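You operate a simulated robot arm through the tools that you are given. There is no shell and no other tool. Be economical: measure what you need, move in short steps, check, and stop when the job is done.

You are at the controls of a simulated robot arm. One attempt, no reset.

Task
Drip-test the cover, wash it only if the water beads, then dry it.
Fine: lay it in the rinse tray first and leave it there; blue brush and wash tin, blue wipe; dropper arm parked before the wash, tools back where they lay. Where these are worked on the way, their far stop is far enough and under half their travel is too little: dropper arm.
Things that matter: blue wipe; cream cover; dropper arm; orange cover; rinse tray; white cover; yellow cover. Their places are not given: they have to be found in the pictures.

Only the result counts: the job must be done as asked and must still hold three seconds after the hand-in. Knocking over, shifting, dropping, spilling or breaking anything else fails it. A push-on lid holds only when it is set on centred and level and pressed home; a screw cap is set on level and turned clockwise until tight.

Robot
A 7-joint arm with a two-finger parallel gripper, fixed in place. Base frame: the origin is at the foot of the arm, x ahead of it, y to its left, z up; the work surface is at about z = 0. Lengths are in m, angles in degrees, forces in N, time in s.
With the tool pointing down near the work surface it reaches from about 0.24 to 0.62 m from the base axis. Its first joint turns from -66.0 to 66.0 degrees. Payload 2.6 kg.
The tool frame sits at the grasp point between the pads (the TCP): z along the fingers, y along the line on which they close. The tips reach 0.03 m beyond it. Largest opening 0.094 m; finger width 0.028, thickness 0.01; the body of the gripper, 0.05 by 0.096 m, starts 0.055 m behind the TCP.
Orientation is told as [roll, pitch, yaw] about the base's x, y, z axes, in that order, counted from this pose: with the fingers straight down and closing along the base's y, the tool's x points along the base's -x, its y along +y and its z along -z.

Tools
- The arm moves only by the tool play_rows. Its argument "moves" is a list of rows, each an object of numbers (a shift or turn left out is 0, a gripper value left out holds the last): "rx", "ry", "rz": the turn, a rotation vector about the base's x, y, z in units of 5 degrees (1.0 is 5 degrees); "x", "y", "z": the shift along the base's x, y, z in units of 50 mm (1.0 is 50 mm); "hand": the finger opening in m, from 0 to 0.094. In form: [{"rx": .., "ry": .., "rz": .., "x": .., "y": .., "z": .., "hand": ..}, ...]. A call has 1 to 10 rows; each row shifts and turns the commanded pose from where the row before left it. A call with a number of a shift or a turn outside -1 to 1 is refused whole. Each row takes 0.2 s and may step no farther than 0.05 m and 8.6 degrees from the row before; otherwise, or with a gripper value out of range, the whole call is refused. A pose out of reach is approached as far as the arm can. The call stops where the force on the tool passes 90 N (or 10 N more than at its start, if that is more) or the arm is blocked; 0.2 s more then pass. The fingers move at their own pace (about 0.072 m/s each) and stop on an object; they squeeze with about 45 N. The grip force told is the motor's: it shows also when the fingers shut on nothing. Time passes only in rows, and 0.2 s behind the last, so rows that do not move let the fingers close. The reply holds the time, the measured pose of the TCP, the force on the tool along the base axes, the opening and the grip force, in the units named above and with some noise, with the torque about the TCP (base axes, N m) and any sound that the robot's microphone picked up.
- Cameras (640 x 400 px; columns grow to the right, rows downward): "scene" is fixed at [0.0385, 0.4531, 0.5845]; the picture's right is [-0.67, -0.74, 0.00], its down [-0.34, 0.31, -0.88] and it looks along [0.65, -0.60, -0.47] (base axes); focal length 346 px, centre (320, 200). "wrist" rides on the gripper at [0.076, 0.014, -0.103] in the tool frame; the picture's right is [-0.18, 0.98, 0.00], its down [-0.75, -0.14, -0.64] and it looks along [-0.63, -0.12, 0.77] (tool axes); focal length 243 px, centre (320, 200).
- get_image(camera): a new picture of that camera. The clock stands still meanwhile.
- measure_at(camera, pixels): for up to 12 pixels [column, row] of the newest picture of that camera ("zoom" is the newest enlarged one), the place [x, y, z] in the base frame of the surface seen there, good to about 0.003 m, but the place of the scene camera against the robot may be out by one fixed shift of up to 0.025 m in any direction. The clock stands still meanwhile.
- zoom(camera, box): a new picture of the part [left, top, right, bottom] of that camera's present view, enlarged. The clock stands still meanwhile.
- finish_job(): hands the job in; it is judged then, once.

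Keep the steps short. Do not move on a guess: measure, check each grasp and each placing, and mend mistakes. In all there are 80 turns and 54 pictures (those below and enlarged ones count). Leave the gripper open and the arm clear of the work at the hand-in unless told otherwise, and finish with a single line.

The tools are called as name(argument=value, ...) on one line, values as JSON. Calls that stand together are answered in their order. play_rows: Moves the arm, as the interface text tells. Its arguments: {"type":"object","properties":{"moves":{"type":"array","items":{"type":"object","properties":{"rx":{"type":"number"},"ry":{"type":"number"},"rz":{"type":"number"},"x":{"type":"number"},"y":{"type":"number"},"z":{"type":"number"},"hand":{"type":"number"}}}}},"required":["moves"]} The other tools are called the same way: get_image (camera) takes a picture; measure_at (camera, pixels) gives the place of the surface under pixels of a picture; zoom (camera, box) takes an enlarged picture of a part of a camera's view; finish_job () hands the job in.

At the start:

```text
time_s: 0.0
position: [0.3383, -0.0479, 0.4334]
tool_rot: [0.1, 0.0, 0.0]
contact_force: [-0.8, 0.2, 0.6]
ft_torque: [0.0, -0.02, 0.02]
width: 0.094
grip_force: 0.0
```

scene: 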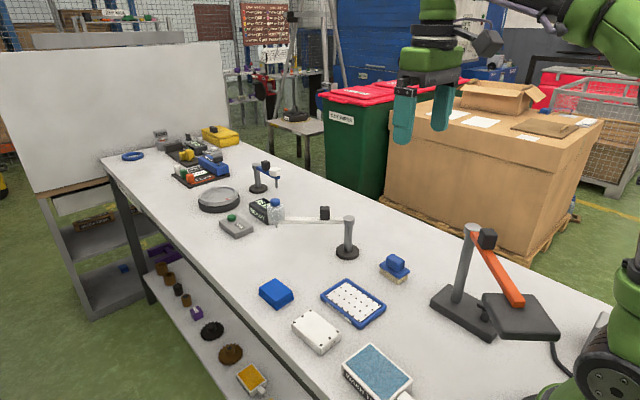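
wrist: 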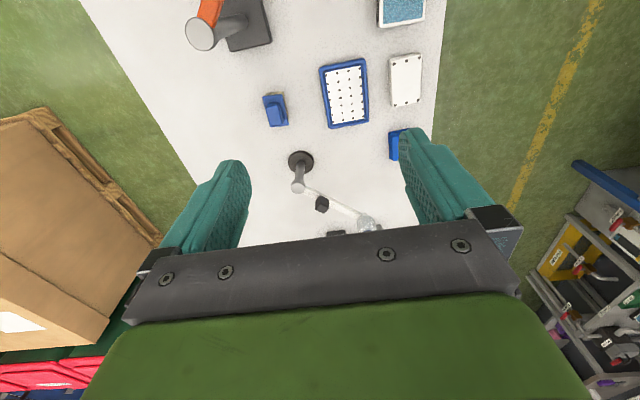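

I see a table with several tools; I zoom in on both halves of the work area to tell them apart.

zoom(camera="scene", box=[200, 180, 420, 317])

zoom(camera="scene", box=[240, 220, 528, 400])

zoom(camera="wrist", box=[160, 0, 480, 240])

```text
2.91 times, centred on (310, 248) of scene
```

zoom: 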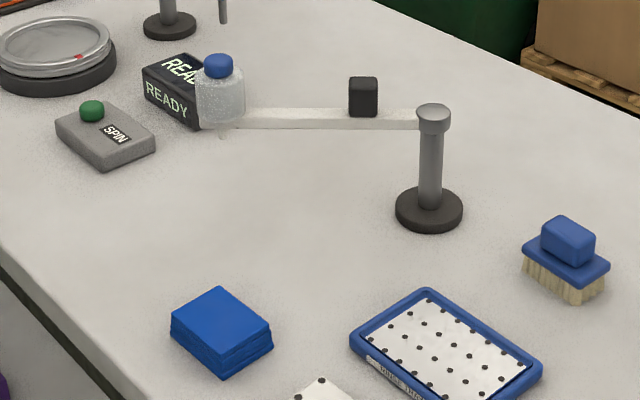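

```text
2.22 times, centred on (384, 310) of scene
```

zoom: 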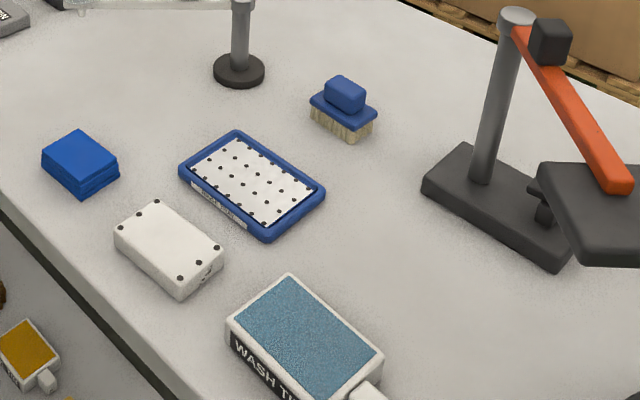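

```text
1.67 times, centred on (320, 120) of wrist
```

zoom: 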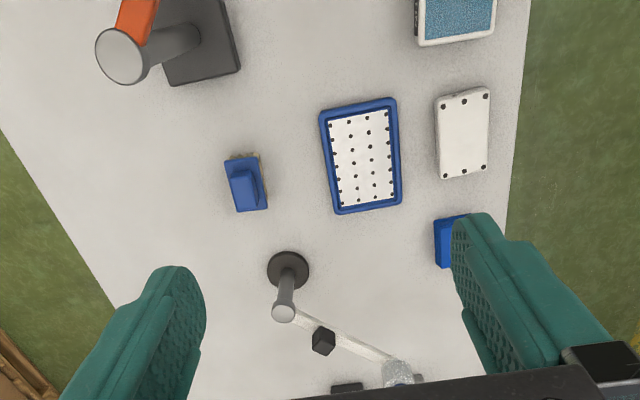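

I look for other covers at the far end and under the table, and at the orange-armed stand.

zoom(camera="scene", box=[100, 110, 340, 260])

zoom(camera="scene", box=[400, 210, 640, 360])

measure_at(camera="scene", pixels=[[293, 331], [316, 311], [341, 335], [315, 354], [331, 293], [344, 279], [386, 306], [362, 327], [352, 302], [259, 290], [276, 280], [292, 294]])

measure_at(camera="scene", pixels=[[275, 309], [395, 260], [381, 266], [409, 268], [348, 218], [347, 252], [325, 212], [276, 203], [276, 222], [377, 370], [343, 370], [371, 345]])

measure_at(camera="wrist", pixels=[[404, 80], [395, 56], [419, 54], [417, 105], [392, 106], [345, 92], [321, 66], [362, 60], [367, 122], [331, 128], [275, 104], [322, 204]])

```text
2.67 times, centred on (220, 185) of scene
```

zoom: 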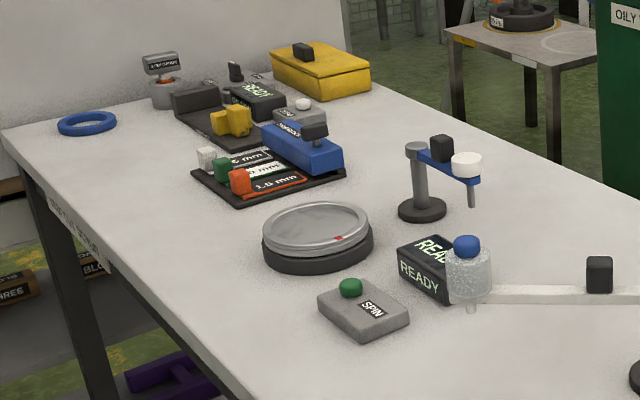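

```text
2.67 times, centred on (520, 285) of scene
```

zoom: 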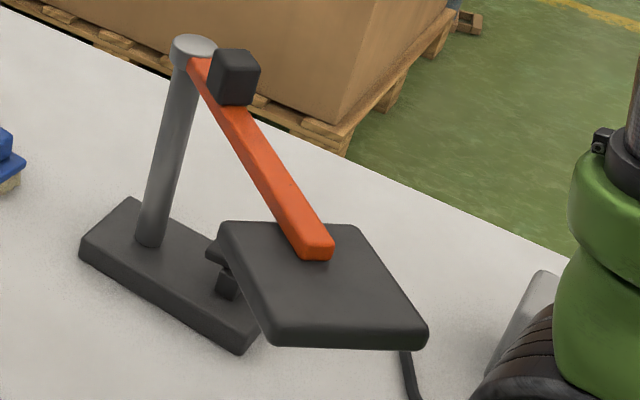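

```text
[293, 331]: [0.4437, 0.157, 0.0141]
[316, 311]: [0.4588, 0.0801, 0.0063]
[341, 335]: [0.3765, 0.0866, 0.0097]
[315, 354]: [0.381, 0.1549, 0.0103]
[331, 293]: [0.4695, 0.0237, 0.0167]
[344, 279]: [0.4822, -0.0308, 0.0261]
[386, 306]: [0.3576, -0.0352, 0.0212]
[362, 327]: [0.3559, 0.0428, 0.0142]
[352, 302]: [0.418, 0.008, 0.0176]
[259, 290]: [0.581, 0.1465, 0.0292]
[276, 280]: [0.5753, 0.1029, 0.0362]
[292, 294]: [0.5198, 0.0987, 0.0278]
```

```text
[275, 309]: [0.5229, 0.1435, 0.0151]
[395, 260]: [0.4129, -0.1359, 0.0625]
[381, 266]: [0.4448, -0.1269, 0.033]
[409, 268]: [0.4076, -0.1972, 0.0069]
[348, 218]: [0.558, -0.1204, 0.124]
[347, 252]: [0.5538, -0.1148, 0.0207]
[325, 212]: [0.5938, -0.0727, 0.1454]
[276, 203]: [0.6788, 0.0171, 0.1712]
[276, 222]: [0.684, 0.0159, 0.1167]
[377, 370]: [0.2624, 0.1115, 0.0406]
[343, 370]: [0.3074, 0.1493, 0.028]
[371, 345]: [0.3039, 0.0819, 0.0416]
```

```text
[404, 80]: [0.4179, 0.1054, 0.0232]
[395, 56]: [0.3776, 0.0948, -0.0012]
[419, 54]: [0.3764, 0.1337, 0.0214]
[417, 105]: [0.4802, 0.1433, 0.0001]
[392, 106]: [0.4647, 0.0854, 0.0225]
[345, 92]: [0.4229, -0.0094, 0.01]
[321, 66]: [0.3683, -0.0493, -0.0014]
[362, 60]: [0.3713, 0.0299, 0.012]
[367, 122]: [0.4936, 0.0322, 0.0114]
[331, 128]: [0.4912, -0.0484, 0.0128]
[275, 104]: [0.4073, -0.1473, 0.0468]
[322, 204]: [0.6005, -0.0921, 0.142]
```

The white slab with six dots looks like the cover, and the blue-rimmed perforated plate is the rinse tray. The white arm with the bottle is the dropper. I move the hand so the wrist camera sees the cover and tray up close.

play_rows(moves=[{"x": -0.25, "y": 0.4, "z": -0.5}, {"x": -0.25, "y": 0.4, "z": -0.5}, {"x": -0.25, "y": 0.4, "z": -0.5}, {"x": -0.25, "y": 0.4, "z": -0.5}, {"x": -0.25, "y": 0.4, "z": -0.5}, {"x": -0.25, "y": 0.4, "z": -0.5}, {}])

get_image(camera="wrist")

```text
time_s: 1.6
position: [0.2607, 0.0733, 0.2855]
tool_rot: [-0.1, 0.1, -0.1]
contact_force: [-0.1, -0.5, -0.5]
ft_torque: [0.02, 0.01, 0.01]
width: 0.0938
grip_force: 0.0
```

```text
46 pictures are left
```

wrist: 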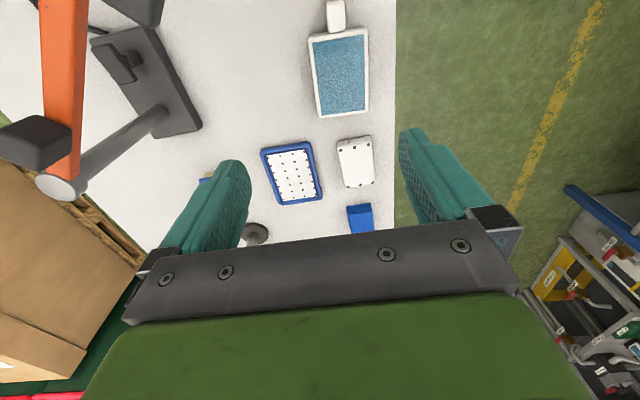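

The cover is at (354,162) and the tray at (290,173). I zoom in to measure their edges.

zoom(camera="wrist", box=[240, 120, 400, 240])

```text
3.33 times, centred on (320, 180) of wrist
```

zoom: 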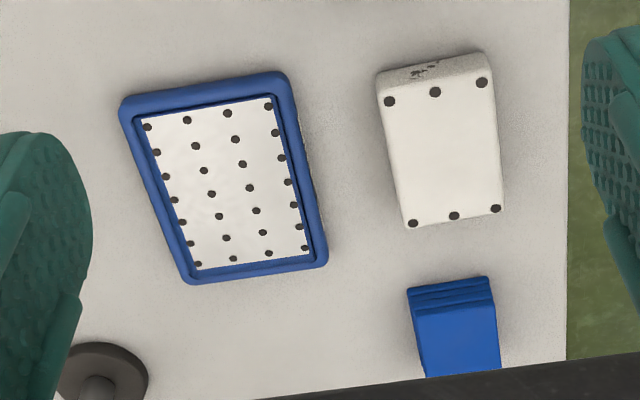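

measure_at(camera="zoom", pixels=[[382, 92], [488, 76], [407, 226], [502, 210], [445, 150], [146, 118], [268, 98], [198, 266], [309, 250], [225, 185], [452, 340], [430, 74]])

measure_at(camera="zoom", pixels=[[123, 105], [285, 75], [185, 278], [325, 262], [412, 310], [492, 305], [415, 290], [488, 280], [200, 94], [255, 268], [158, 190], [305, 170]])

```text
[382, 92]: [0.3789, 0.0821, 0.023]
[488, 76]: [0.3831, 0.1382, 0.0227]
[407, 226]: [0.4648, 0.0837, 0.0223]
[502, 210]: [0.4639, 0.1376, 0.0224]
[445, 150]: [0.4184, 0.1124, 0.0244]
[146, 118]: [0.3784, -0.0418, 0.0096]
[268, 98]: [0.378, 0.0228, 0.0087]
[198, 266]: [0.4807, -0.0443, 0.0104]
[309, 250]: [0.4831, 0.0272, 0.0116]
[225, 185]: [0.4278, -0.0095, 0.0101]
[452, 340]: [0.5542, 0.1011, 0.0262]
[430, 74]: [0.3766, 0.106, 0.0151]
```

```text
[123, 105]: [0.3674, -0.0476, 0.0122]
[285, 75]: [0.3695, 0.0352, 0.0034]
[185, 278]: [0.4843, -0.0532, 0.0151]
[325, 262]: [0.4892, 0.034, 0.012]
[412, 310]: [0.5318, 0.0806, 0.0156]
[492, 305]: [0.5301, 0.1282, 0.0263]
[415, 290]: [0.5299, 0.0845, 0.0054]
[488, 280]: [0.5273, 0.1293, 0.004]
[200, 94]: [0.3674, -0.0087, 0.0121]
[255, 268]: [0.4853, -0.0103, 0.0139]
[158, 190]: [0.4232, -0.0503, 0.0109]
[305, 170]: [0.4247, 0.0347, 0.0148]
```

The cover is about 0.092 x 0.056 m, centred at (0.422, 0.110), with its top at 0.023. The tray floor is centred at (0.430, -0.009). I go above the cover with the fingers at 0.08.

play_rows(moves=[{"x": 0.8, "y": 0.19, "z": -0.4, "hand": 0.08}, {"x": 0.8, "y": 0.19, "z": -0.4}, {"x": 0.8, "y": 0.19, "z": -0.4}, {"x": 0.8, "y": 0.18, "z": -0.4}, {"z": -0.7}, {"z": -0.7}, {"z": -0.7}, {}, {}])

get_image(camera="wrist")

```text
time_s: 3.6
position: [0.4248, 0.1108, 0.0997]
tool_rot: [0.0, 0.1, -0.1]
contact_force: [-0.9, -0.4, 0.4]
ft_torque: [0.02, 0.03, 0.01]
width: 0.0799
grip_force: 0.0
```

```text
44 pictures are left
```

wrist: 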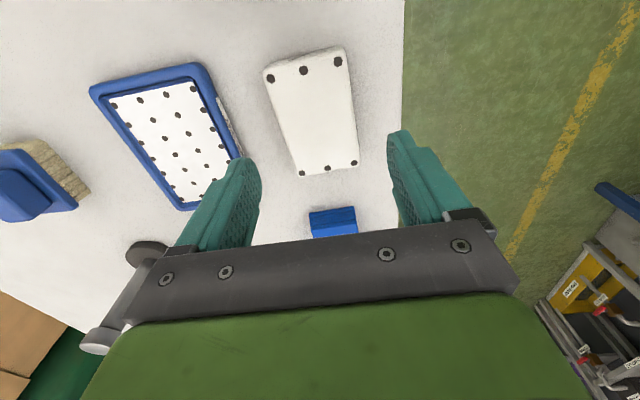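

measure_at(camera="wrist", pixels=[[267, 74], [343, 56], [298, 173], [357, 163], [312, 115], [112, 102], [193, 84], [184, 196], [230, 160], [160, 135], [147, 75], [343, 224]])

```text
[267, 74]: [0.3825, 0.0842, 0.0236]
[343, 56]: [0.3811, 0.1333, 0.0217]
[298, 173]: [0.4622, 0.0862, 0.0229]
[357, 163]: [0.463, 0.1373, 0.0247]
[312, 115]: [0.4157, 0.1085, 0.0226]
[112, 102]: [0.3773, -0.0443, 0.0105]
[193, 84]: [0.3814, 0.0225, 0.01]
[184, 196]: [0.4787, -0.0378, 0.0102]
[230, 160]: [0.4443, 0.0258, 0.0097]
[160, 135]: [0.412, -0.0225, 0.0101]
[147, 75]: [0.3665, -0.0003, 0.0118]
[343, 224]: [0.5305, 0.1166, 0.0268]
```

The positions agree. I lower to z≈0.038 and close on the cover.

play_rows(moves=[{"z": -0.5}, {"z": -0.5}, {"z": -0.24}, {"hand": 0.03}, {}, {}, {}])

```text
time_s: 5.2
position: [0.4237, 0.1103, 0.0373]
tool_rot: [0.0, 0.0, 0.0]
contact_force: [0.5, -0.2, -0.4]
ft_torque: [-0.01, -0.14, 0.02]
width: 0.0575
grip_force: 45.3
```

The cover is held at width 0.0575. I lift it and carry it to above the tray.

play_rows(moves=[{"z": 0.5}, {"z": 0.5}, {"x": 0.06, "y": -0.6}, {"x": 0.06, "y": -0.6}, {"y": -0.6}, {"y": -0.58}, {}])

get_image(camera="wrist")

```text
time_s: 6.8
position: [0.4283, -0.008, 0.0875]
tool_rot: [0.0, 0.1, -0.1]
contact_force: [-0.5, 0.4, -2.7]
ft_torque: [-0.01, -0.02, -0.02]
width: 0.0576
grip_force: 45.3
```

```text
43 pictures are left
```

wrist: 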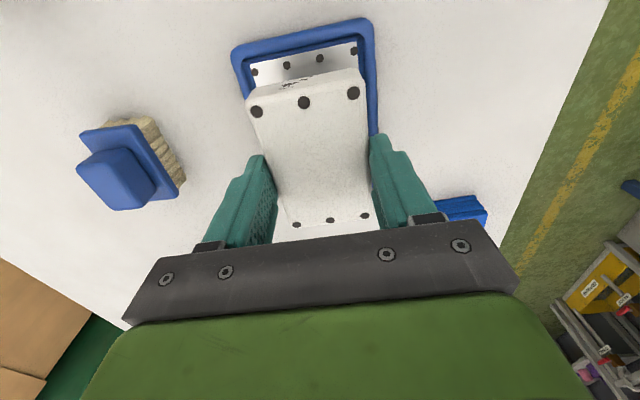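

measure_at(camera="wrist", pixels=[[257, 111], [353, 93], [297, 224], [364, 215], [255, 72], [353, 50], [248, 100], [310, 165]])

```text
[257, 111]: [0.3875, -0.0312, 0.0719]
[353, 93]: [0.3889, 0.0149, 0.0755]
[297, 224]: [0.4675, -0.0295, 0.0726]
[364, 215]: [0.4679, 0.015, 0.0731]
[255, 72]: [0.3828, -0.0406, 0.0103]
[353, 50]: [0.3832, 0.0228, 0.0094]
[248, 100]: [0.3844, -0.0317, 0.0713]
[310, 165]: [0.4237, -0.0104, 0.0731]
```

The cover is centred over the tray, so I lower it about 40 mm gently.

play_rows(moves=[{"z": -0.4, "x": 0.02}, {"z": -0.28}, {"z": -0.08}, {"z": -0.04}, {}])

```text
time_s: 8.0
position: [0.4307, -0.0082, 0.0471]
tool_rot: [0.1, 0.1, 0.0]
contact_force: [-0.3, 1.4, -1.2]
ft_torque: [-0.03, -0.04, 0.04]
width: 0.0576
grip_force: 45.5
```

The load is nearly off, so I release and rise.

play_rows(moves=[{"z": -0.02}, {"hand": 0.075}, {}, {"z": 0.4}, {"z": 0.8}, {"z": 0.8}, {"z": 0.8}, {"x": -0.6, "z": 0.5}, {"x": -0.6, "z": 0.5}, {}])

zoom(camera="wrist", box=[200, 0, 440, 240])

get_image(camera="scene")

```text
time_s: 10.2
position: [0.3728, -0.007, 0.2341]
tool_rot: [0.0, 0.0, -0.1]
contact_force: [-0.3, -0.1, 0.0]
ft_torque: [0.02, -0.01, 0.0]
width: 0.0748
grip_force: 0.0
```

```text
1.67 times, centred on (320, 120) of wrist
```

zoom: 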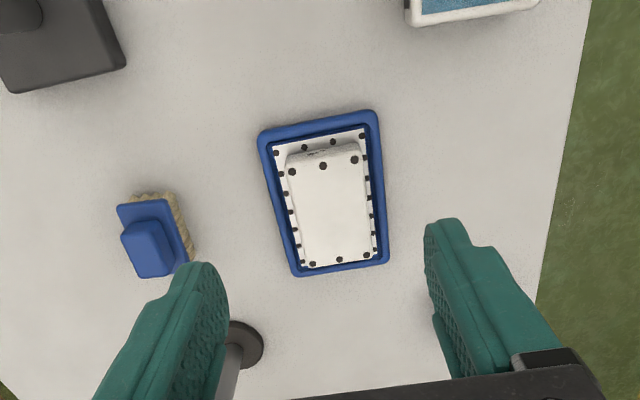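

```text
41 pictures are left
```

scene: 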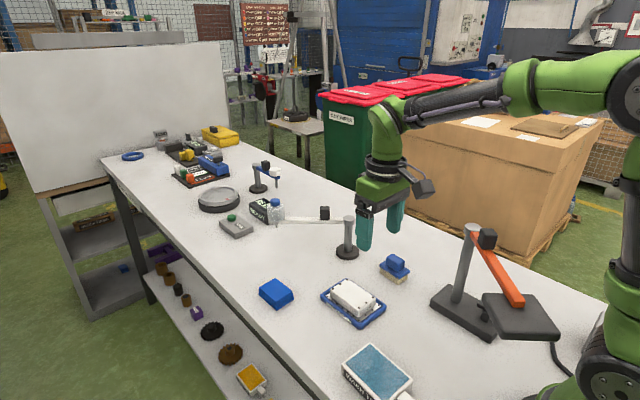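

The cover lies flat in the tray. Next is the dropper arm: I move to view its post, arm and knob from above.

play_rows(moves=[{"z": 0.7}, {"z": 0.7}, {"x": 0.5, "y": -0.5}, {"x": 0.5, "y": -0.5}, {"x": 0.5, "y": -0.5}, {}])

get_image(camera="wrist")

```text
time_s: 11.6
position: [0.4474, -0.0844, 0.3076]
tool_rot: [0.0, 0.0, 0.0]
contact_force: [0.3, 0.0, -0.8]
ft_torque: [0.0, -0.03, -0.01]
width: 0.075
grip_force: 0.1
```

```text
40 pictures are left
```

wrist: 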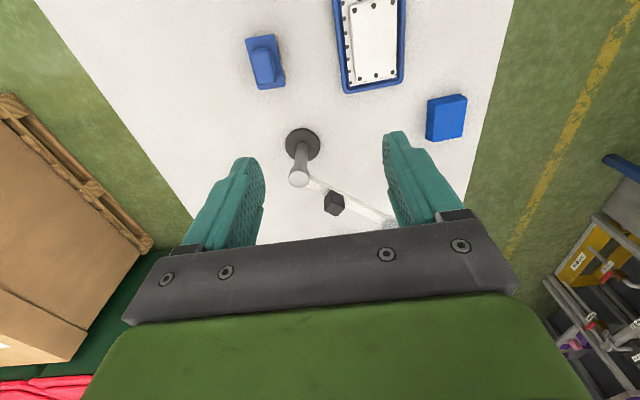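

zoom(camera="wrist", box=[250, 120, 410, 240])

measure_at(camera="wrist", pixels=[[298, 177], [302, 143], [334, 205], [330, 198], [341, 208], [334, 192], [315, 184], [370, 212], [388, 222], [340, 200]])

```text
3.33 times, centred on (330, 180) of wrist
```

zoom: 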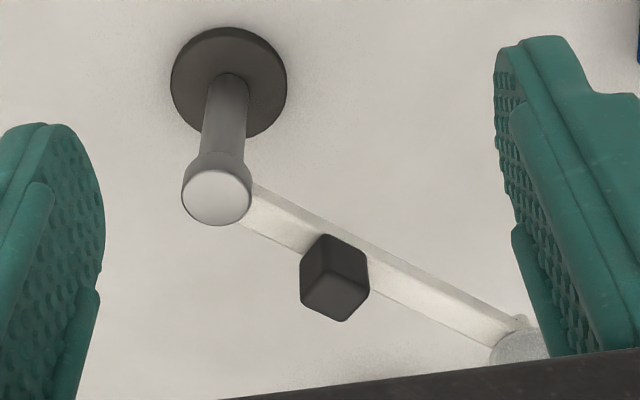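

```text
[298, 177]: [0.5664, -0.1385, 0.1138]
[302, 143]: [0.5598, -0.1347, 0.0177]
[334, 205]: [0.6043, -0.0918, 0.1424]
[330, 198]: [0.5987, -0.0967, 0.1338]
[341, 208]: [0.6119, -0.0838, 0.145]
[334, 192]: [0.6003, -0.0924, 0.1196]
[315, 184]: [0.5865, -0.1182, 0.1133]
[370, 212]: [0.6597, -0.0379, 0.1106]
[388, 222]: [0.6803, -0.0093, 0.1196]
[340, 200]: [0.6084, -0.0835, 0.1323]
```

measure_at(camera="zoom", pixels=[[217, 198], [190, 195], [245, 195], [217, 220], [335, 292], [305, 285], [365, 290], [340, 318], [335, 270], [275, 222], [440, 305], [229, 80]])

```text
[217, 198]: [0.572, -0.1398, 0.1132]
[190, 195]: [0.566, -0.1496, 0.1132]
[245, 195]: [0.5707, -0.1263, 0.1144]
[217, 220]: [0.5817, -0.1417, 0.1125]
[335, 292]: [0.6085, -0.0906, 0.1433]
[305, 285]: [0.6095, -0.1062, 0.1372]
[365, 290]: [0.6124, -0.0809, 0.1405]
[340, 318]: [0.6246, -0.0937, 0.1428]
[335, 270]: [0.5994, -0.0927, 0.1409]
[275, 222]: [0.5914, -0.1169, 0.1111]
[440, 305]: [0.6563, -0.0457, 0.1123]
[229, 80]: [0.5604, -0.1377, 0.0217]
```

The post axis is about (0.571,-0.139). The knob is centred at about (0.611,-0.093), with its top at 0.143. I turn the hand -42° so the fingers close along the arm, and go above the knob.

play_rows(moves=[{"rz": -0.933, "x": 0.365, "y": -0.02, "hand": 0.05}, {"rz": -0.933, "x": 0.365, "y": -0.02}, {"rz": -0.933, "x": 0.365, "y": -0.02}, {"rz": -0.933, "x": 0.365, "y": -0.02}, {"rz": -0.933, "x": 0.365, "y": -0.02}, {"rz": -0.933, "x": 0.365, "y": -0.02}, {"rz": -0.933, "x": 0.365, "y": -0.02}, {"rz": -0.933, "x": 0.365, "y": -0.02}, {"rz": -0.933, "x": 0.365, "y": -0.02}, {}])

play_rows(moves=[{"z": -0.75}, {"z": -0.75}, {}])

get_image(camera="wrist")

```text
time_s: 13.8
position: [0.5621, -0.0242, 0.2836]
tool_rot: [0.1, 0.0, -39.7]
contact_force: [0.1, -0.3, -0.1]
ft_torque: [-0.01, 0.02, -0.01]
width: 0.0502
grip_force: 0.1
out of reach, approached as far as the arm can: row 6, 7, 8, 9
```

```text
time_s: 14.6
position: [0.5611, -0.027, 0.2076]
tool_rot: [0.1, 0.1, -42.2]
contact_force: [0.7, -0.4, -0.7]
ft_torque: [0.0, 0.01, -0.01]
width: 0.0502
grip_force: 0.0
```

```text
38 pictures are left
```

wrist: 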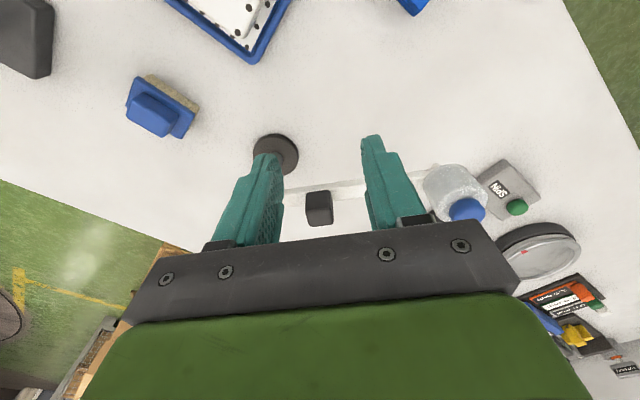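

The reach stopped short at that height. I move on toward the knob from here, still above it.

play_rows(moves=[{"x": 0.3, "y": -0.45}, {"x": 0.3, "y": -0.45}, {"x": 0.3, "y": -0.45}, {}])

```text
time_s: 15.6
position: [0.5903, -0.0644, 0.2033]
tool_rot: [-0.1, 0.0, -42.2]
contact_force: [0.1, -0.3, 0.4]
ft_torque: [0.01, -0.01, -0.02]
width: 0.0499
grip_force: 0.0
out of reach, approached as far as the arm can: row 2, 3
```

play_rows(moves=[{"z": -0.4}, {"y": -0.3, "x": 0.1}, {"y": -0.3, "x": 0.1}, {"x": 0.1}, {"x": 0.1}, {}])

```text
time_s: 17.0
position: [0.5942, -0.0798, 0.1799]
tool_rot: [0.0, 0.0, -42.1]
contact_force: [-0.2, -0.2, 0.1]
ft_torque: [-0.03, 0.0, 0.01]
width: 0.05
grip_force: 0.1
out of reach, approached as far as the arm can: row 1, 2, 3, 4, 5
```

play_rows(moves=[{"x": -0.2}, {}])

```text
time_s: 17.6
position: [0.5859, -0.0798, 0.1819]
tool_rot: [0.0, 0.0, -42.1]
contact_force: [0.0, 0.1, -0.2]
ft_torque: [0.02, 0.03, -0.04]
width: 0.0498
grip_force: 0.2
```

Commands clamp at the reach limit. I tilt the hand 12° about its closing line so the fingertips reach out farther, then go over the knob.

play_rows(moves=[{"rx": -0.8, "ry": -0.89}, {"rx": -0.8, "ry": -0.89}, {"x": 0.26, "y": -0.14}, {"x": 0.26, "y": -0.14}, {}])

get_image(camera="wrist")

```text
time_s: 18.8
position: [0.6098, -0.0938, 0.1817]
tool_rot: [-0.1, -12.0, -42.1]
contact_force: [-0.3, 0.0, -0.4]
ft_torque: [0.02, -0.02, -0.02]
width: 0.0499
grip_force: 0.0
```

```text
37 pictures are left
```

wrist: 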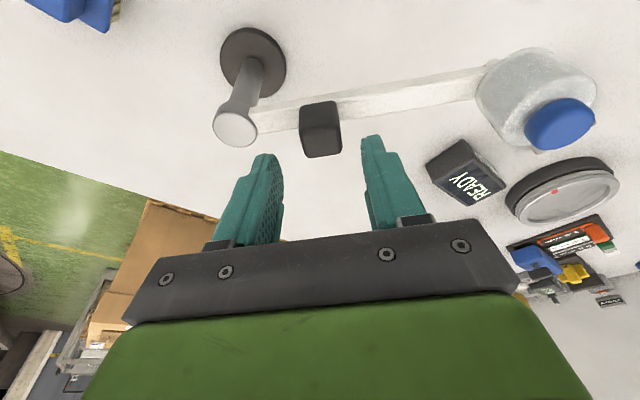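

measure_at(camera="wrist", pixels=[[320, 143], [303, 142], [340, 140], [322, 155], [235, 129], [257, 52], [319, 120], [279, 118], [420, 92], [235, 140]])

```text
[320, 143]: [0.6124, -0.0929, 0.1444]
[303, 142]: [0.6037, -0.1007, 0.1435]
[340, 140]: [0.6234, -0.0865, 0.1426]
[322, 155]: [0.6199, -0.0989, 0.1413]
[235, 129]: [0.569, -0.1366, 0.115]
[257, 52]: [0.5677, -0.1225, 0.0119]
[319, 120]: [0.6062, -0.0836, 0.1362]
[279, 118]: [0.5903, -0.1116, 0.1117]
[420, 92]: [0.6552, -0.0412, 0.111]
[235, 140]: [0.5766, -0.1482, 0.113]
```

The knob is at (0.613,-0.093). I lower 31 mm and close on it.

play_rows(moves=[{"y": 0.06, "z": -0.3}, {"z": -0.31}, {}, {"hand": 0.01}, {}, {}])

get_image(camera="wrist")

```text
time_s: 20.2
position: [0.6095, -0.0917, 0.1503]
tool_rot: [0.0, -11.9, -42.2]
contact_force: [-20.1, 2.6, 6.0]
ft_torque: [-0.22, 0.01, -1.05]
width: 0.0259
grip_force: 45.3
```

```text
36 pictures are left
```

wrist: 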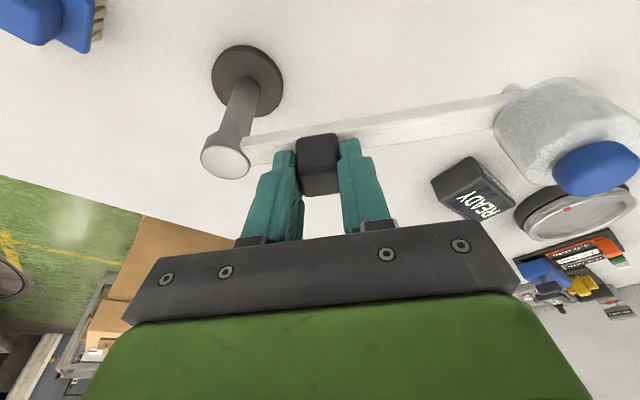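

The knob is gripped at width 0.026. I swing it about the post, 25° first, watching the force.

play_rows(moves=[{"rz": 1, "x": -0.0838, "y": 0.0654}, {"rz": 1, "x": -0.089, "y": 0.0578}, {"rz": 1, "x": -0.0938, "y": 0.05}, {"rz": 1, "x": -0.0978, "y": 0.0414}, {"rz": 1, "x": -0.1012, "y": 0.033}, {}])

```text
time_s: 21.6
position: [0.5859, -0.0793, 0.1494]
tool_rot: [0.0, -11.7, -17.3]
contact_force: [-27.4, -7.5, 8.6]
ft_torque: [0.16, 0.01, -1.6]
width: 0.0263
grip_force: 45.0
```

play_rows(moves=[{"rz": 1, "x": -0.1034, "y": 0.0238}, {"rz": 1, "x": -0.1052, "y": 0.0148}, {"rz": 1, "x": -0.1062, "y": 0.0056}, {"rz": 1, "x": -0.1062, "y": -0.0038}, {"rz": 1, "x": -0.1054, "y": -0.013}, {"rz": 1, "x": -0.104, "y": -0.022}, {"rz": 1, "x": -0.1016, "y": -0.031}, {"rz": 1, "x": -0.0984, "y": -0.0398}, {}])

zoom(camera="scene", box=[240, 180, 480, 330])

```text
time_s: 23.6
position: [0.5455, -0.082, 0.1487]
tool_rot: [0.0, -11.9, 22.8]
contact_force: [-16.2, -8.2, 11.8]
ft_torque: [-0.18, 0.72, -1.12]
width: 0.0271
grip_force: 45.6
```

```text
2.67 times, centred on (360, 255) of scene
```

zoom: 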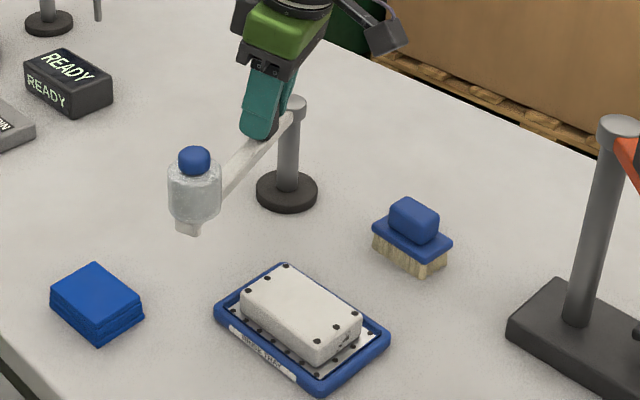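

The arm swings well toward the cover. I continue about 25° to the far stop.

play_rows(moves=[{"rz": 1, "x": -0.0948, "y": -0.0484}, {"rz": 1, "x": -0.09, "y": -0.0562}, {"rz": 1, "x": -0.085, "y": -0.064}, {"rz": 1, "x": -0.079, "y": -0.071}, {}])

zoom(camera="scene", box=[240, 180, 480, 330])

```text
time_s: 24.8
position: [0.5279, -0.0932, 0.1504]
tool_rot: [0.0, -12.1, 42.9]
contact_force: [-8.0, -7.0, -3.1]
ft_torque: [0.43, -0.94, -0.71]
width: 0.0277
grip_force: 44.7
```

```text
2.67 times, centred on (360, 255) of scene
```

zoom: 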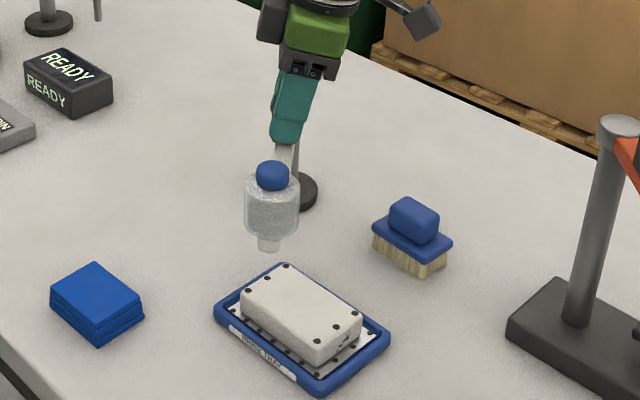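

play_rows(moves=[{"rz": 1, "x": -0.0724, "y": -0.0778}, {"rz": 1, "x": -0.0654, "y": -0.0838}, {}])

zoom(camera="scene", box=[240, 180, 480, 330])

```text
time_s: 25.6
position: [0.5218, -0.101, 0.1492]
tool_rot: [0.1, -12.2, 53.0]
contact_force: [2.8, 6.4, -6.0]
ft_torque: [-0.74, 0.29, -1.08]
width: 0.028
grip_force: 44.7
```

```text
2.67 times, centred on (360, 255) of scene
```

zoom: 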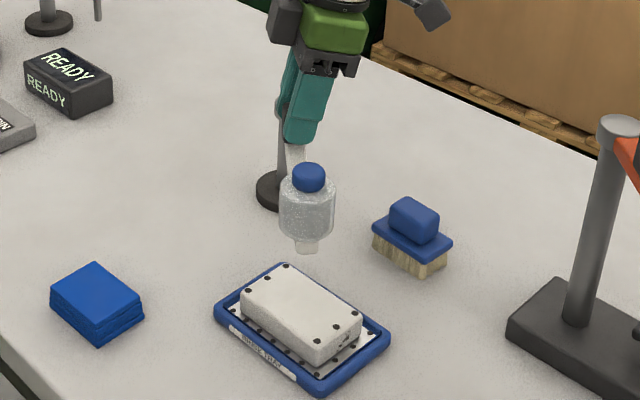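

play_rows(moves=[{"rz": 1, "x": -0.0578, "y": -0.089}, {"rz": 1, "x": -0.05, "y": -0.0938}, {}])

zoom(camera="scene", box=[240, 180, 480, 330])

```text
time_s: 26.4
position: [0.5188, -0.1065, 0.153]
tool_rot: [-0.4, -12.5, 63.2]
contact_force: [36.9, 15.6, -3.5]
ft_torque: [0.48, -0.69, -0.88]
width: 0.0309
grip_force: 44.8
```

```text
2.67 times, centred on (360, 255) of scene
```

zoom: 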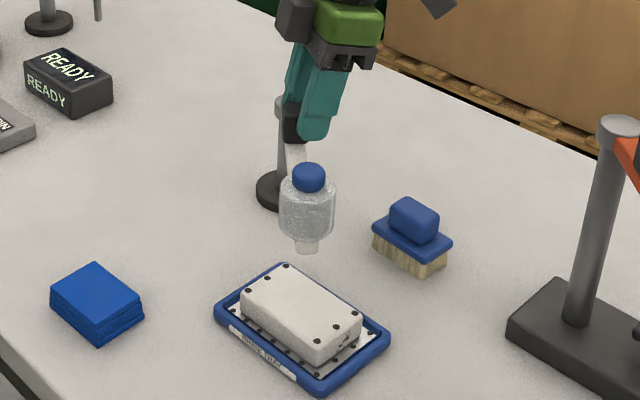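

The bottle no longer moves, so the far stop is reached. I undo the last two steps to relieve the grip, wait, and look for drops.

play_rows(moves=[{"rz": -1, "x": 0.05, "y": 0.0938}, {"rz": -1, "x": 0.0578, "y": 0.089}, {}, {}, {}, {}, {}])

zoom(camera="scene", box=[304, 250, 400, 340])

```text
time_s: 28.0
position: [0.5215, -0.1009, 0.1501]
tool_rot: [0.1, -11.9, 52.8]
contact_force: [-22.2, -1.6, 23.1]
ft_torque: [-0.39, 0.44, -0.87]
width: 0.0297
grip_force: 44.7
```

```text
4.44 times, centred on (352, 295) of scene
```

zoom: 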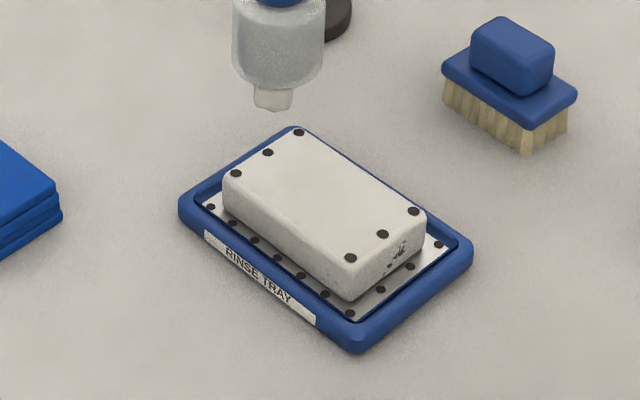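

No drops yet. I release the knob, rise, and check where the nozzle is with the wrist camera.

play_rows(moves=[{"hand": 0.05}, {}, {"z": 0.4}, {"z": 0.4}, {"z": 0.5}, {}])

get_image(camera="wrist")

get_image(camera="scene")

```text
time_s: 29.4
position: [0.5203, -0.1024, 0.2162]
tool_rot: [0.0, -12.0, 53.0]
contact_force: [-0.1, 0.5, -0.2]
ft_torque: [-0.01, -0.01, 0.0]
width: 0.0498
grip_force: 0.0
```

```text
30 pictures are left
```

wrist: 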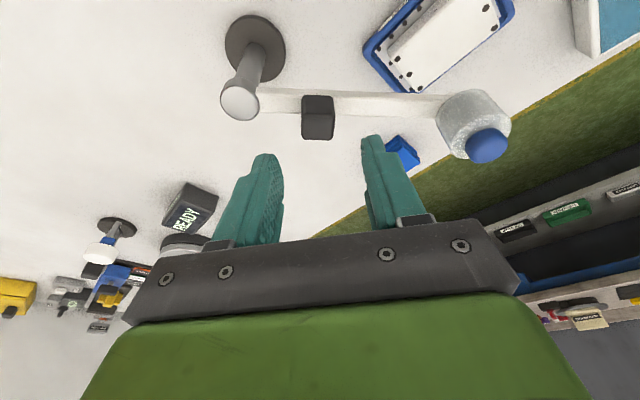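

```text
29 pictures are left
```

scene: 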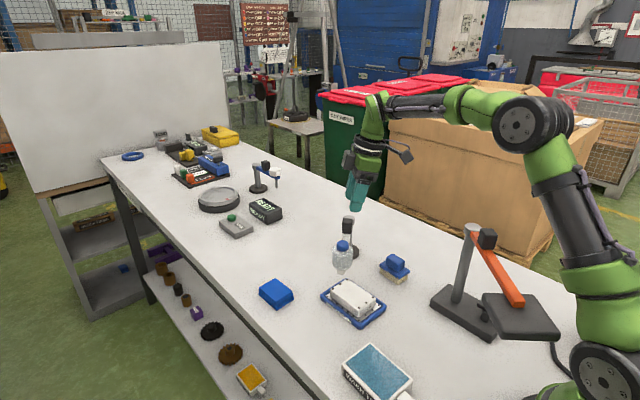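

measure_at(camera="wrist", pixels=[[317, 125], [470, 120], [445, 115], [487, 145], [240, 102], [380, 103], [290, 100], [430, 60], [455, 40]])

measure_at(camera="scene", pixels=[[342, 271], [343, 247], [340, 260], [355, 297], [343, 291], [370, 307]])

zoom(camera="wrist", box=[360, 0, 540, 110])

```text
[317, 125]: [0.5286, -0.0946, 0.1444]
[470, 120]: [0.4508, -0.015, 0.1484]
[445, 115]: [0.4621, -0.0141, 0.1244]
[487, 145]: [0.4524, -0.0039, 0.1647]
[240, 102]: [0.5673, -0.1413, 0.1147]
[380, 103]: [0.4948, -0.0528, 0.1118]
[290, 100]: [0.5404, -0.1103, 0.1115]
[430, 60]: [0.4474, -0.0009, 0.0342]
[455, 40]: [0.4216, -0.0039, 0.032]
```

```text
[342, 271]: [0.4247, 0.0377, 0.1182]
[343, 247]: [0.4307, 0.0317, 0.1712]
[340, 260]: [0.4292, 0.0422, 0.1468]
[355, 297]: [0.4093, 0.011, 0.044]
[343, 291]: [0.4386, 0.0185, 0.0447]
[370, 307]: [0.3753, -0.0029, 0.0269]
```

```text
3.56 times, centred on (450, 55) of wrist
```

zoom: 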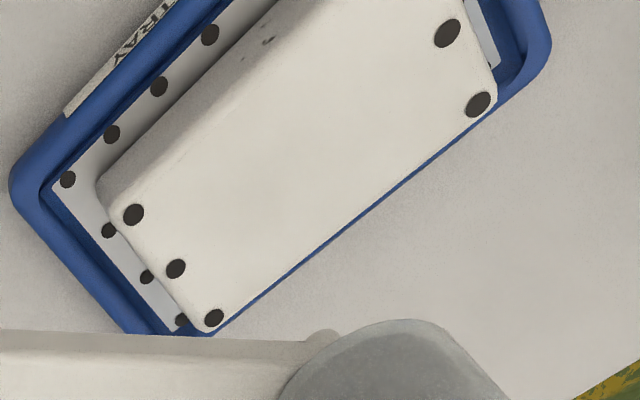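

zoom(camera="scene", box=[310, 230, 400, 330])

```text
4.00 times, centred on (355, 280) of scene
```

zoom: 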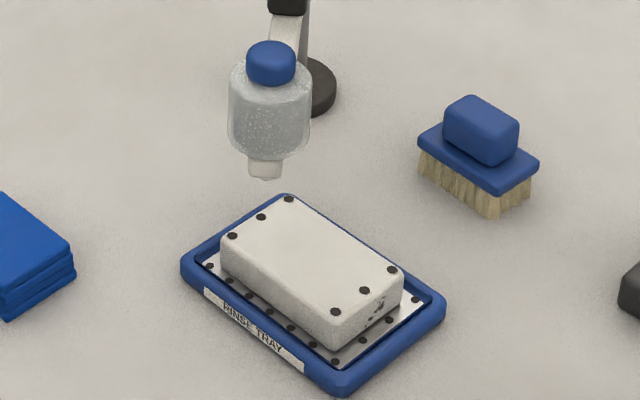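

No drops. The arm now sits at about 133°, 8° back from the stop. I re-grip the knob, aligned with it, push to the far stop and hold there a while.

play_rows(moves=[{"rz": -0.95, "x": 0.05, "y": 0.05}, {"rz": -0.95, "x": 0.05, "y": 0.05, "z": -0.4}, {"z": -0.5}, {"z": -0.4}, {"hand": 0.01}, {}, {}])

play_rows(moves=[{"rz": 0.9, "x": -0.068, "y": -0.07}, {"rz": 0.9, "x": -0.068, "y": -0.08}, {"x": -0.03, "y": -0.035}, {}, {}, {}, {}, {}, {}, {}])

zoom(camera="scene", box=[310, 230, 400, 330])

```text
time_s: 31.0
position: [0.5248, -0.0962, 0.1493]
tool_rot: [0.1, -11.9, 43.3]
contact_force: [-15.1, 5.0, 3.3]
ft_torque: [0.11, -0.83, -0.54]
width: 0.0272
grip_force: 45.5
```

```text
time_s: 33.2
position: [0.5193, -0.1042, 0.1501]
tool_rot: [0.1, -12.4, 52.5]
contact_force: [22.8, 18.0, -14.6]
ft_torque: [0.07, -0.79, -1.01]
width: 0.0273
grip_force: 44.7
```

```text
4.00 times, centred on (355, 280) of scene
```

zoom: 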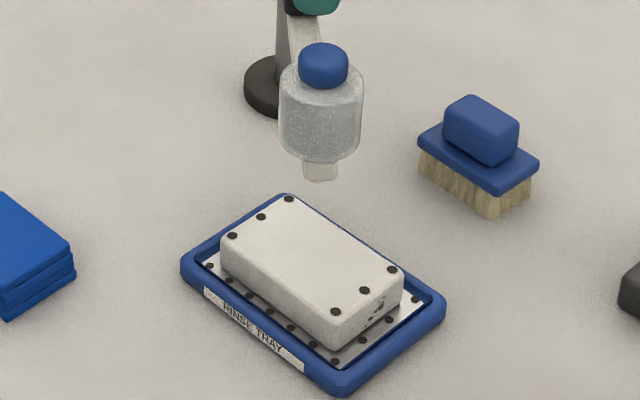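

Nothing to see after 2 s at the stop. I swing the arm back to its park place, which is needed anyway, and then look at the cover.

play_rows(moves=[{"rz": -1, "x": 0.0982, "y": 0.1164}, {"rz": -1, "x": 0.0752, "y": 0.0752}, {"rz": -1, "x": 0.0814, "y": 0.0682}, {"rz": -1, "x": 0.087, "y": 0.061}, {"rz": -1, "x": 0.092, "y": 0.0532}, {"rz": -1, "x": 0.0962, "y": 0.0448}, {"rz": -1, "x": 0.1, "y": 0.0364}, {"rz": -1, "x": 0.1026, "y": 0.0276}, {}])

zoom(camera="scene", box=[270, 210, 410, 330])

```text
time_s: 35.2
position: [0.5545, -0.0809, 0.1512]
tool_rot: [0.3, -11.9, 12.3]
contact_force: [-15.0, 15.2, 1.3]
ft_torque: [-0.07, -0.09, -0.73]
width: 0.0273
grip_force: 45.3
```

```text
3.33 times, centred on (340, 270) of scene
```

zoom: 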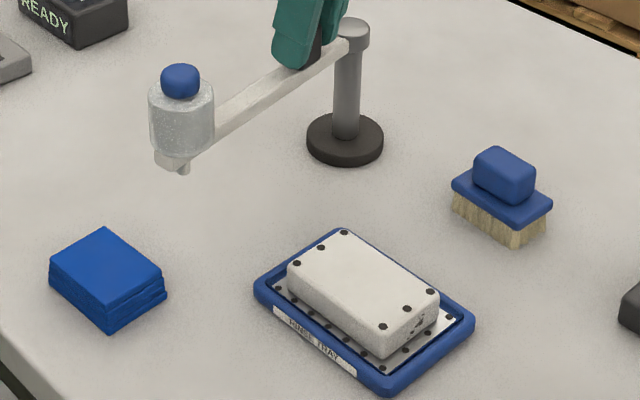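

play_rows(moves=[{"rz": -1, "x": 0.1046, "y": 0.0184}, {"rz": -1, "x": 0.1058, "y": 0.0092}, {"rz": -1, "x": 0.1064, "y": 0}, {"rz": -1, "x": 0.1058, "y": -0.0092}, {"rz": -1, "x": 0.1046, "y": -0.0184}, {"rz": -1, "x": 0.1026, "y": -0.0276}, {"rz": -1, "x": 0.1, "y": -0.0364}, {"rz": -1, "x": 0.0962, "y": -0.0448}, {}])

play_rows(moves=[{"rz": -1, "x": 0.092, "y": -0.0532}, {"rz": -1, "x": 0.087, "y": -0.061}, {"rz": -1, "x": 0.0814, "y": -0.0682}, {}])

get_image(camera="scene")

```text
time_s: 37.2
position: [0.5955, -0.0844, 0.1493]
tool_rot: [0.4, -11.9, -27.5]
contact_force: [0.1, 21.0, -2.4]
ft_torque: [-0.02, 0.27, -0.69]
width: 0.0271
grip_force: 45.1
```

```text
time_s: 38.2
position: [0.6091, -0.0915, 0.1504]
tool_rot: [0.4, -11.5, -42.7]
contact_force: [-16.5, 26.9, 6.1]
ft_torque: [-0.05, 0.7, -0.67]
width: 0.0258
grip_force: 44.7
```

```text
24 pictures are left
```

scene: 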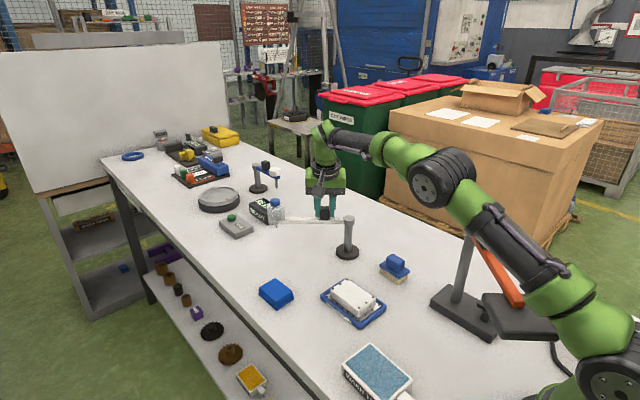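

The arm is back at its start place. I release, rise, straighten the hand, and retreat to look closely at the cover.

play_rows(moves=[{"hand": 0.05}, {}, {"z": 0.4}, {"z": 0.5}, {"x": -0.5, "z": 0.5}, {"rx": 0.8, "ry": 0.89, "x": -0.3}, {"rx": 0.8, "ry": 0.85, "x": -0.3}, {"rz": 0.95, "x": -0.5}, {"rz": 0.95, "x": -0.5}, {"rz": 0.95, "x": -0.5}])

play_rows(moves=[{"rz": 0.95, "x": -0.5, "y": 0.2}, {"rz": 0.95, "x": -0.5, "y": 0.2}, {"rz": 0.95, "x": -0.5, "y": 0.2}, {"rz": 0.95, "x": -0.5, "y": 0.2}, {"rz": 0.95, "x": -0.5, "y": 0.2}, {"rz": 0.94, "x": -0.5, "y": 0.2}, {}])

get_image(camera="wrist")

```text
time_s: 40.4
position: [0.4778, -0.0969, 0.2193]
tool_rot: [0.1, -0.2, -28.2]
contact_force: [-1.0, -0.2, 0.0]
ft_torque: [-0.02, -0.02, -0.01]
width: 0.0502
grip_force: 0.0
```

```text
time_s: 42.0
position: [0.3279, -0.0376, 0.2195]
tool_rot: [0.0, -0.1, 0.2]
contact_force: [-0.4, 0.5, 0.2]
ft_torque: [0.04, 0.01, -0.01]
width: 0.0499
grip_force: 0.0
```

```text
23 pictures are left
```

wrist: 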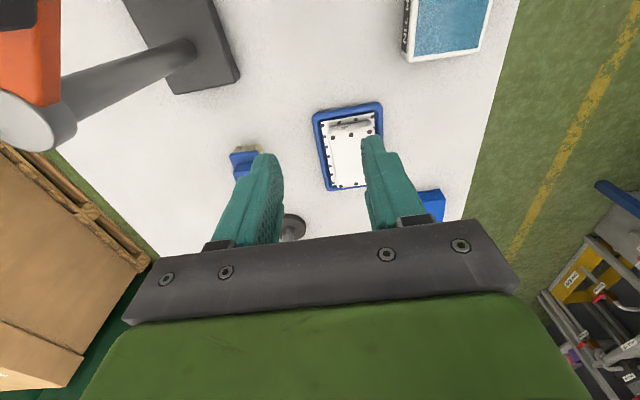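

zoom(camera="wrist", box=[305, 95, 393, 195])

zoom(camera="scene", box=[320, 265, 390, 330])

```text
4.00 times, centred on (349, 145) of wrist
```

zoom: 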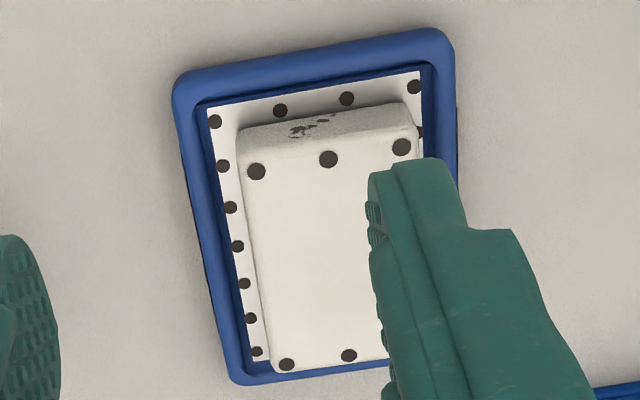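

```text
6.15 times, centred on (355, 298) of scene
```

zoom: 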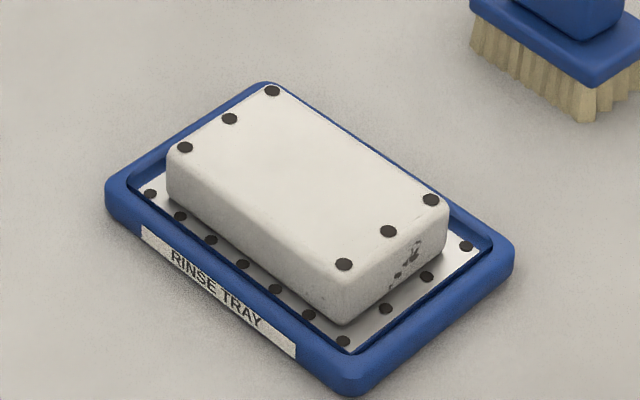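

I still see no beads. I go closer with the fingers wide open and inspect the top surface for a film or tiny droplets.

play_rows(moves=[{"hand": 0.094, "x": 0.2, "y": 0.4, "z": -0.5}, {"x": 0.2, "y": 0.2, "z": -0.5}, {"z": -0.4}, {}])

zoom(camera="wrist", box=[230, 0, 410, 190])

zoom(camera="scene", box=[333, 278, 373, 312])

```text
time_s: 43.0
position: [0.3478, -0.0072, 0.1496]
tool_rot: [0.1, -0.1, 0.1]
contact_force: [0.0, -0.3, 1.4]
ft_torque: [0.02, -0.03, 0.02]
width: 0.0941
grip_force: 0.0
```

```text
2.11 times, centred on (320, 95) of wrist
```

zoom: 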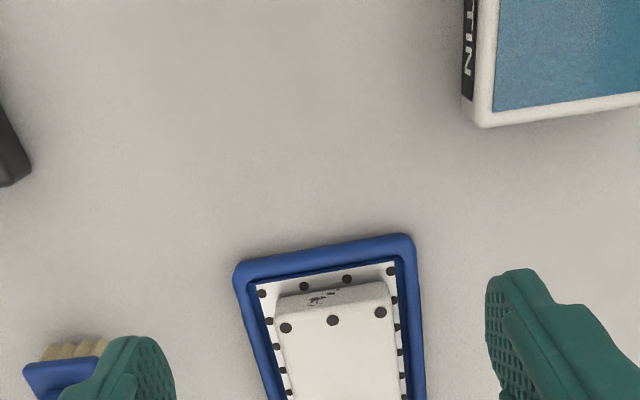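

```text
11.76 times, centred on (353, 295) of scene
```

zoom: 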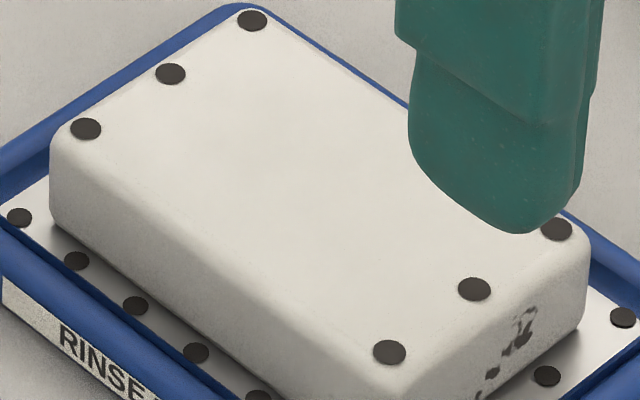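

zoom(camera="wrist", box=[285, 110, 375, 240])

```text
3.08 times, centred on (330, 175) of wrist
```

zoom: 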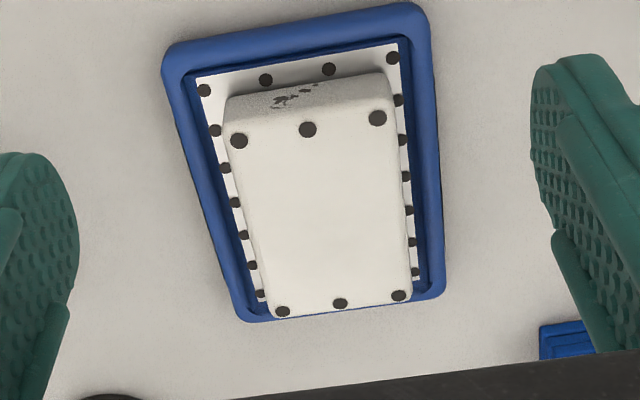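

No water marks at all. I check the display boxes near the dropper's park place in case they report something.

zoom(camera="scene", box=[180, 125, 310, 245])

```text
3.33 times, centred on (245, 185) of scene
```

zoom: 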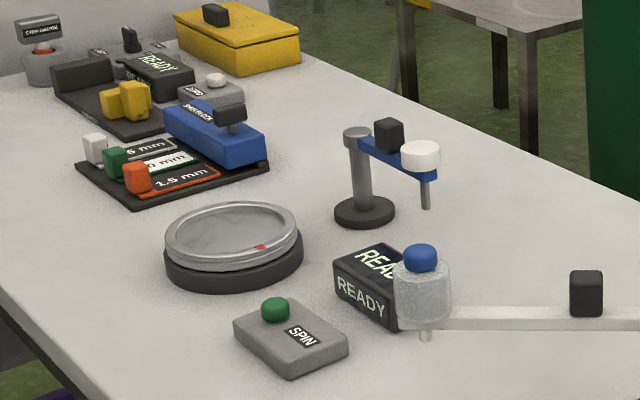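

Those belong to other stations. I move the hand clear and take very enlarged views of the cover top to judge whether it carries beads or a thin sheet.

play_rows(moves=[{"x": -0.6, "z": 0.6}, {"x": -0.6, "z": 0.4, "y": -0.4}, {"y": -0.4}, {}])

zoom(camera="scene", box=[334, 278, 374, 303])

zoom(camera="wrist", box=[310, 160, 390, 210])

```text
time_s: 44.0
position: [0.2884, -0.0467, 0.2007]
tool_rot: [0.1, -0.2, 0.1]
contact_force: [0.3, 0.2, -0.6]
ft_torque: [0.0, -0.01, 0.01]
width: 0.0941
grip_force: 0.0
```

```text
16.00 times, centred on (354, 290) of scene
```

zoom: 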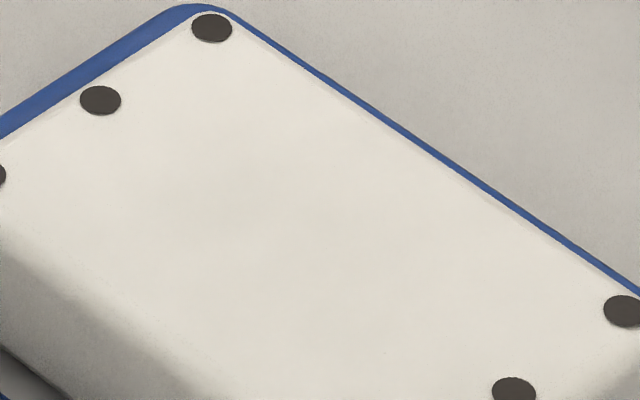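

```text
8.00 times, centred on (350, 185) of wrist
```

zoom: 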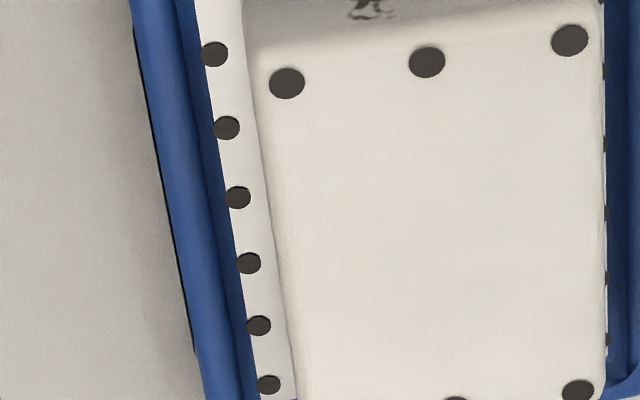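

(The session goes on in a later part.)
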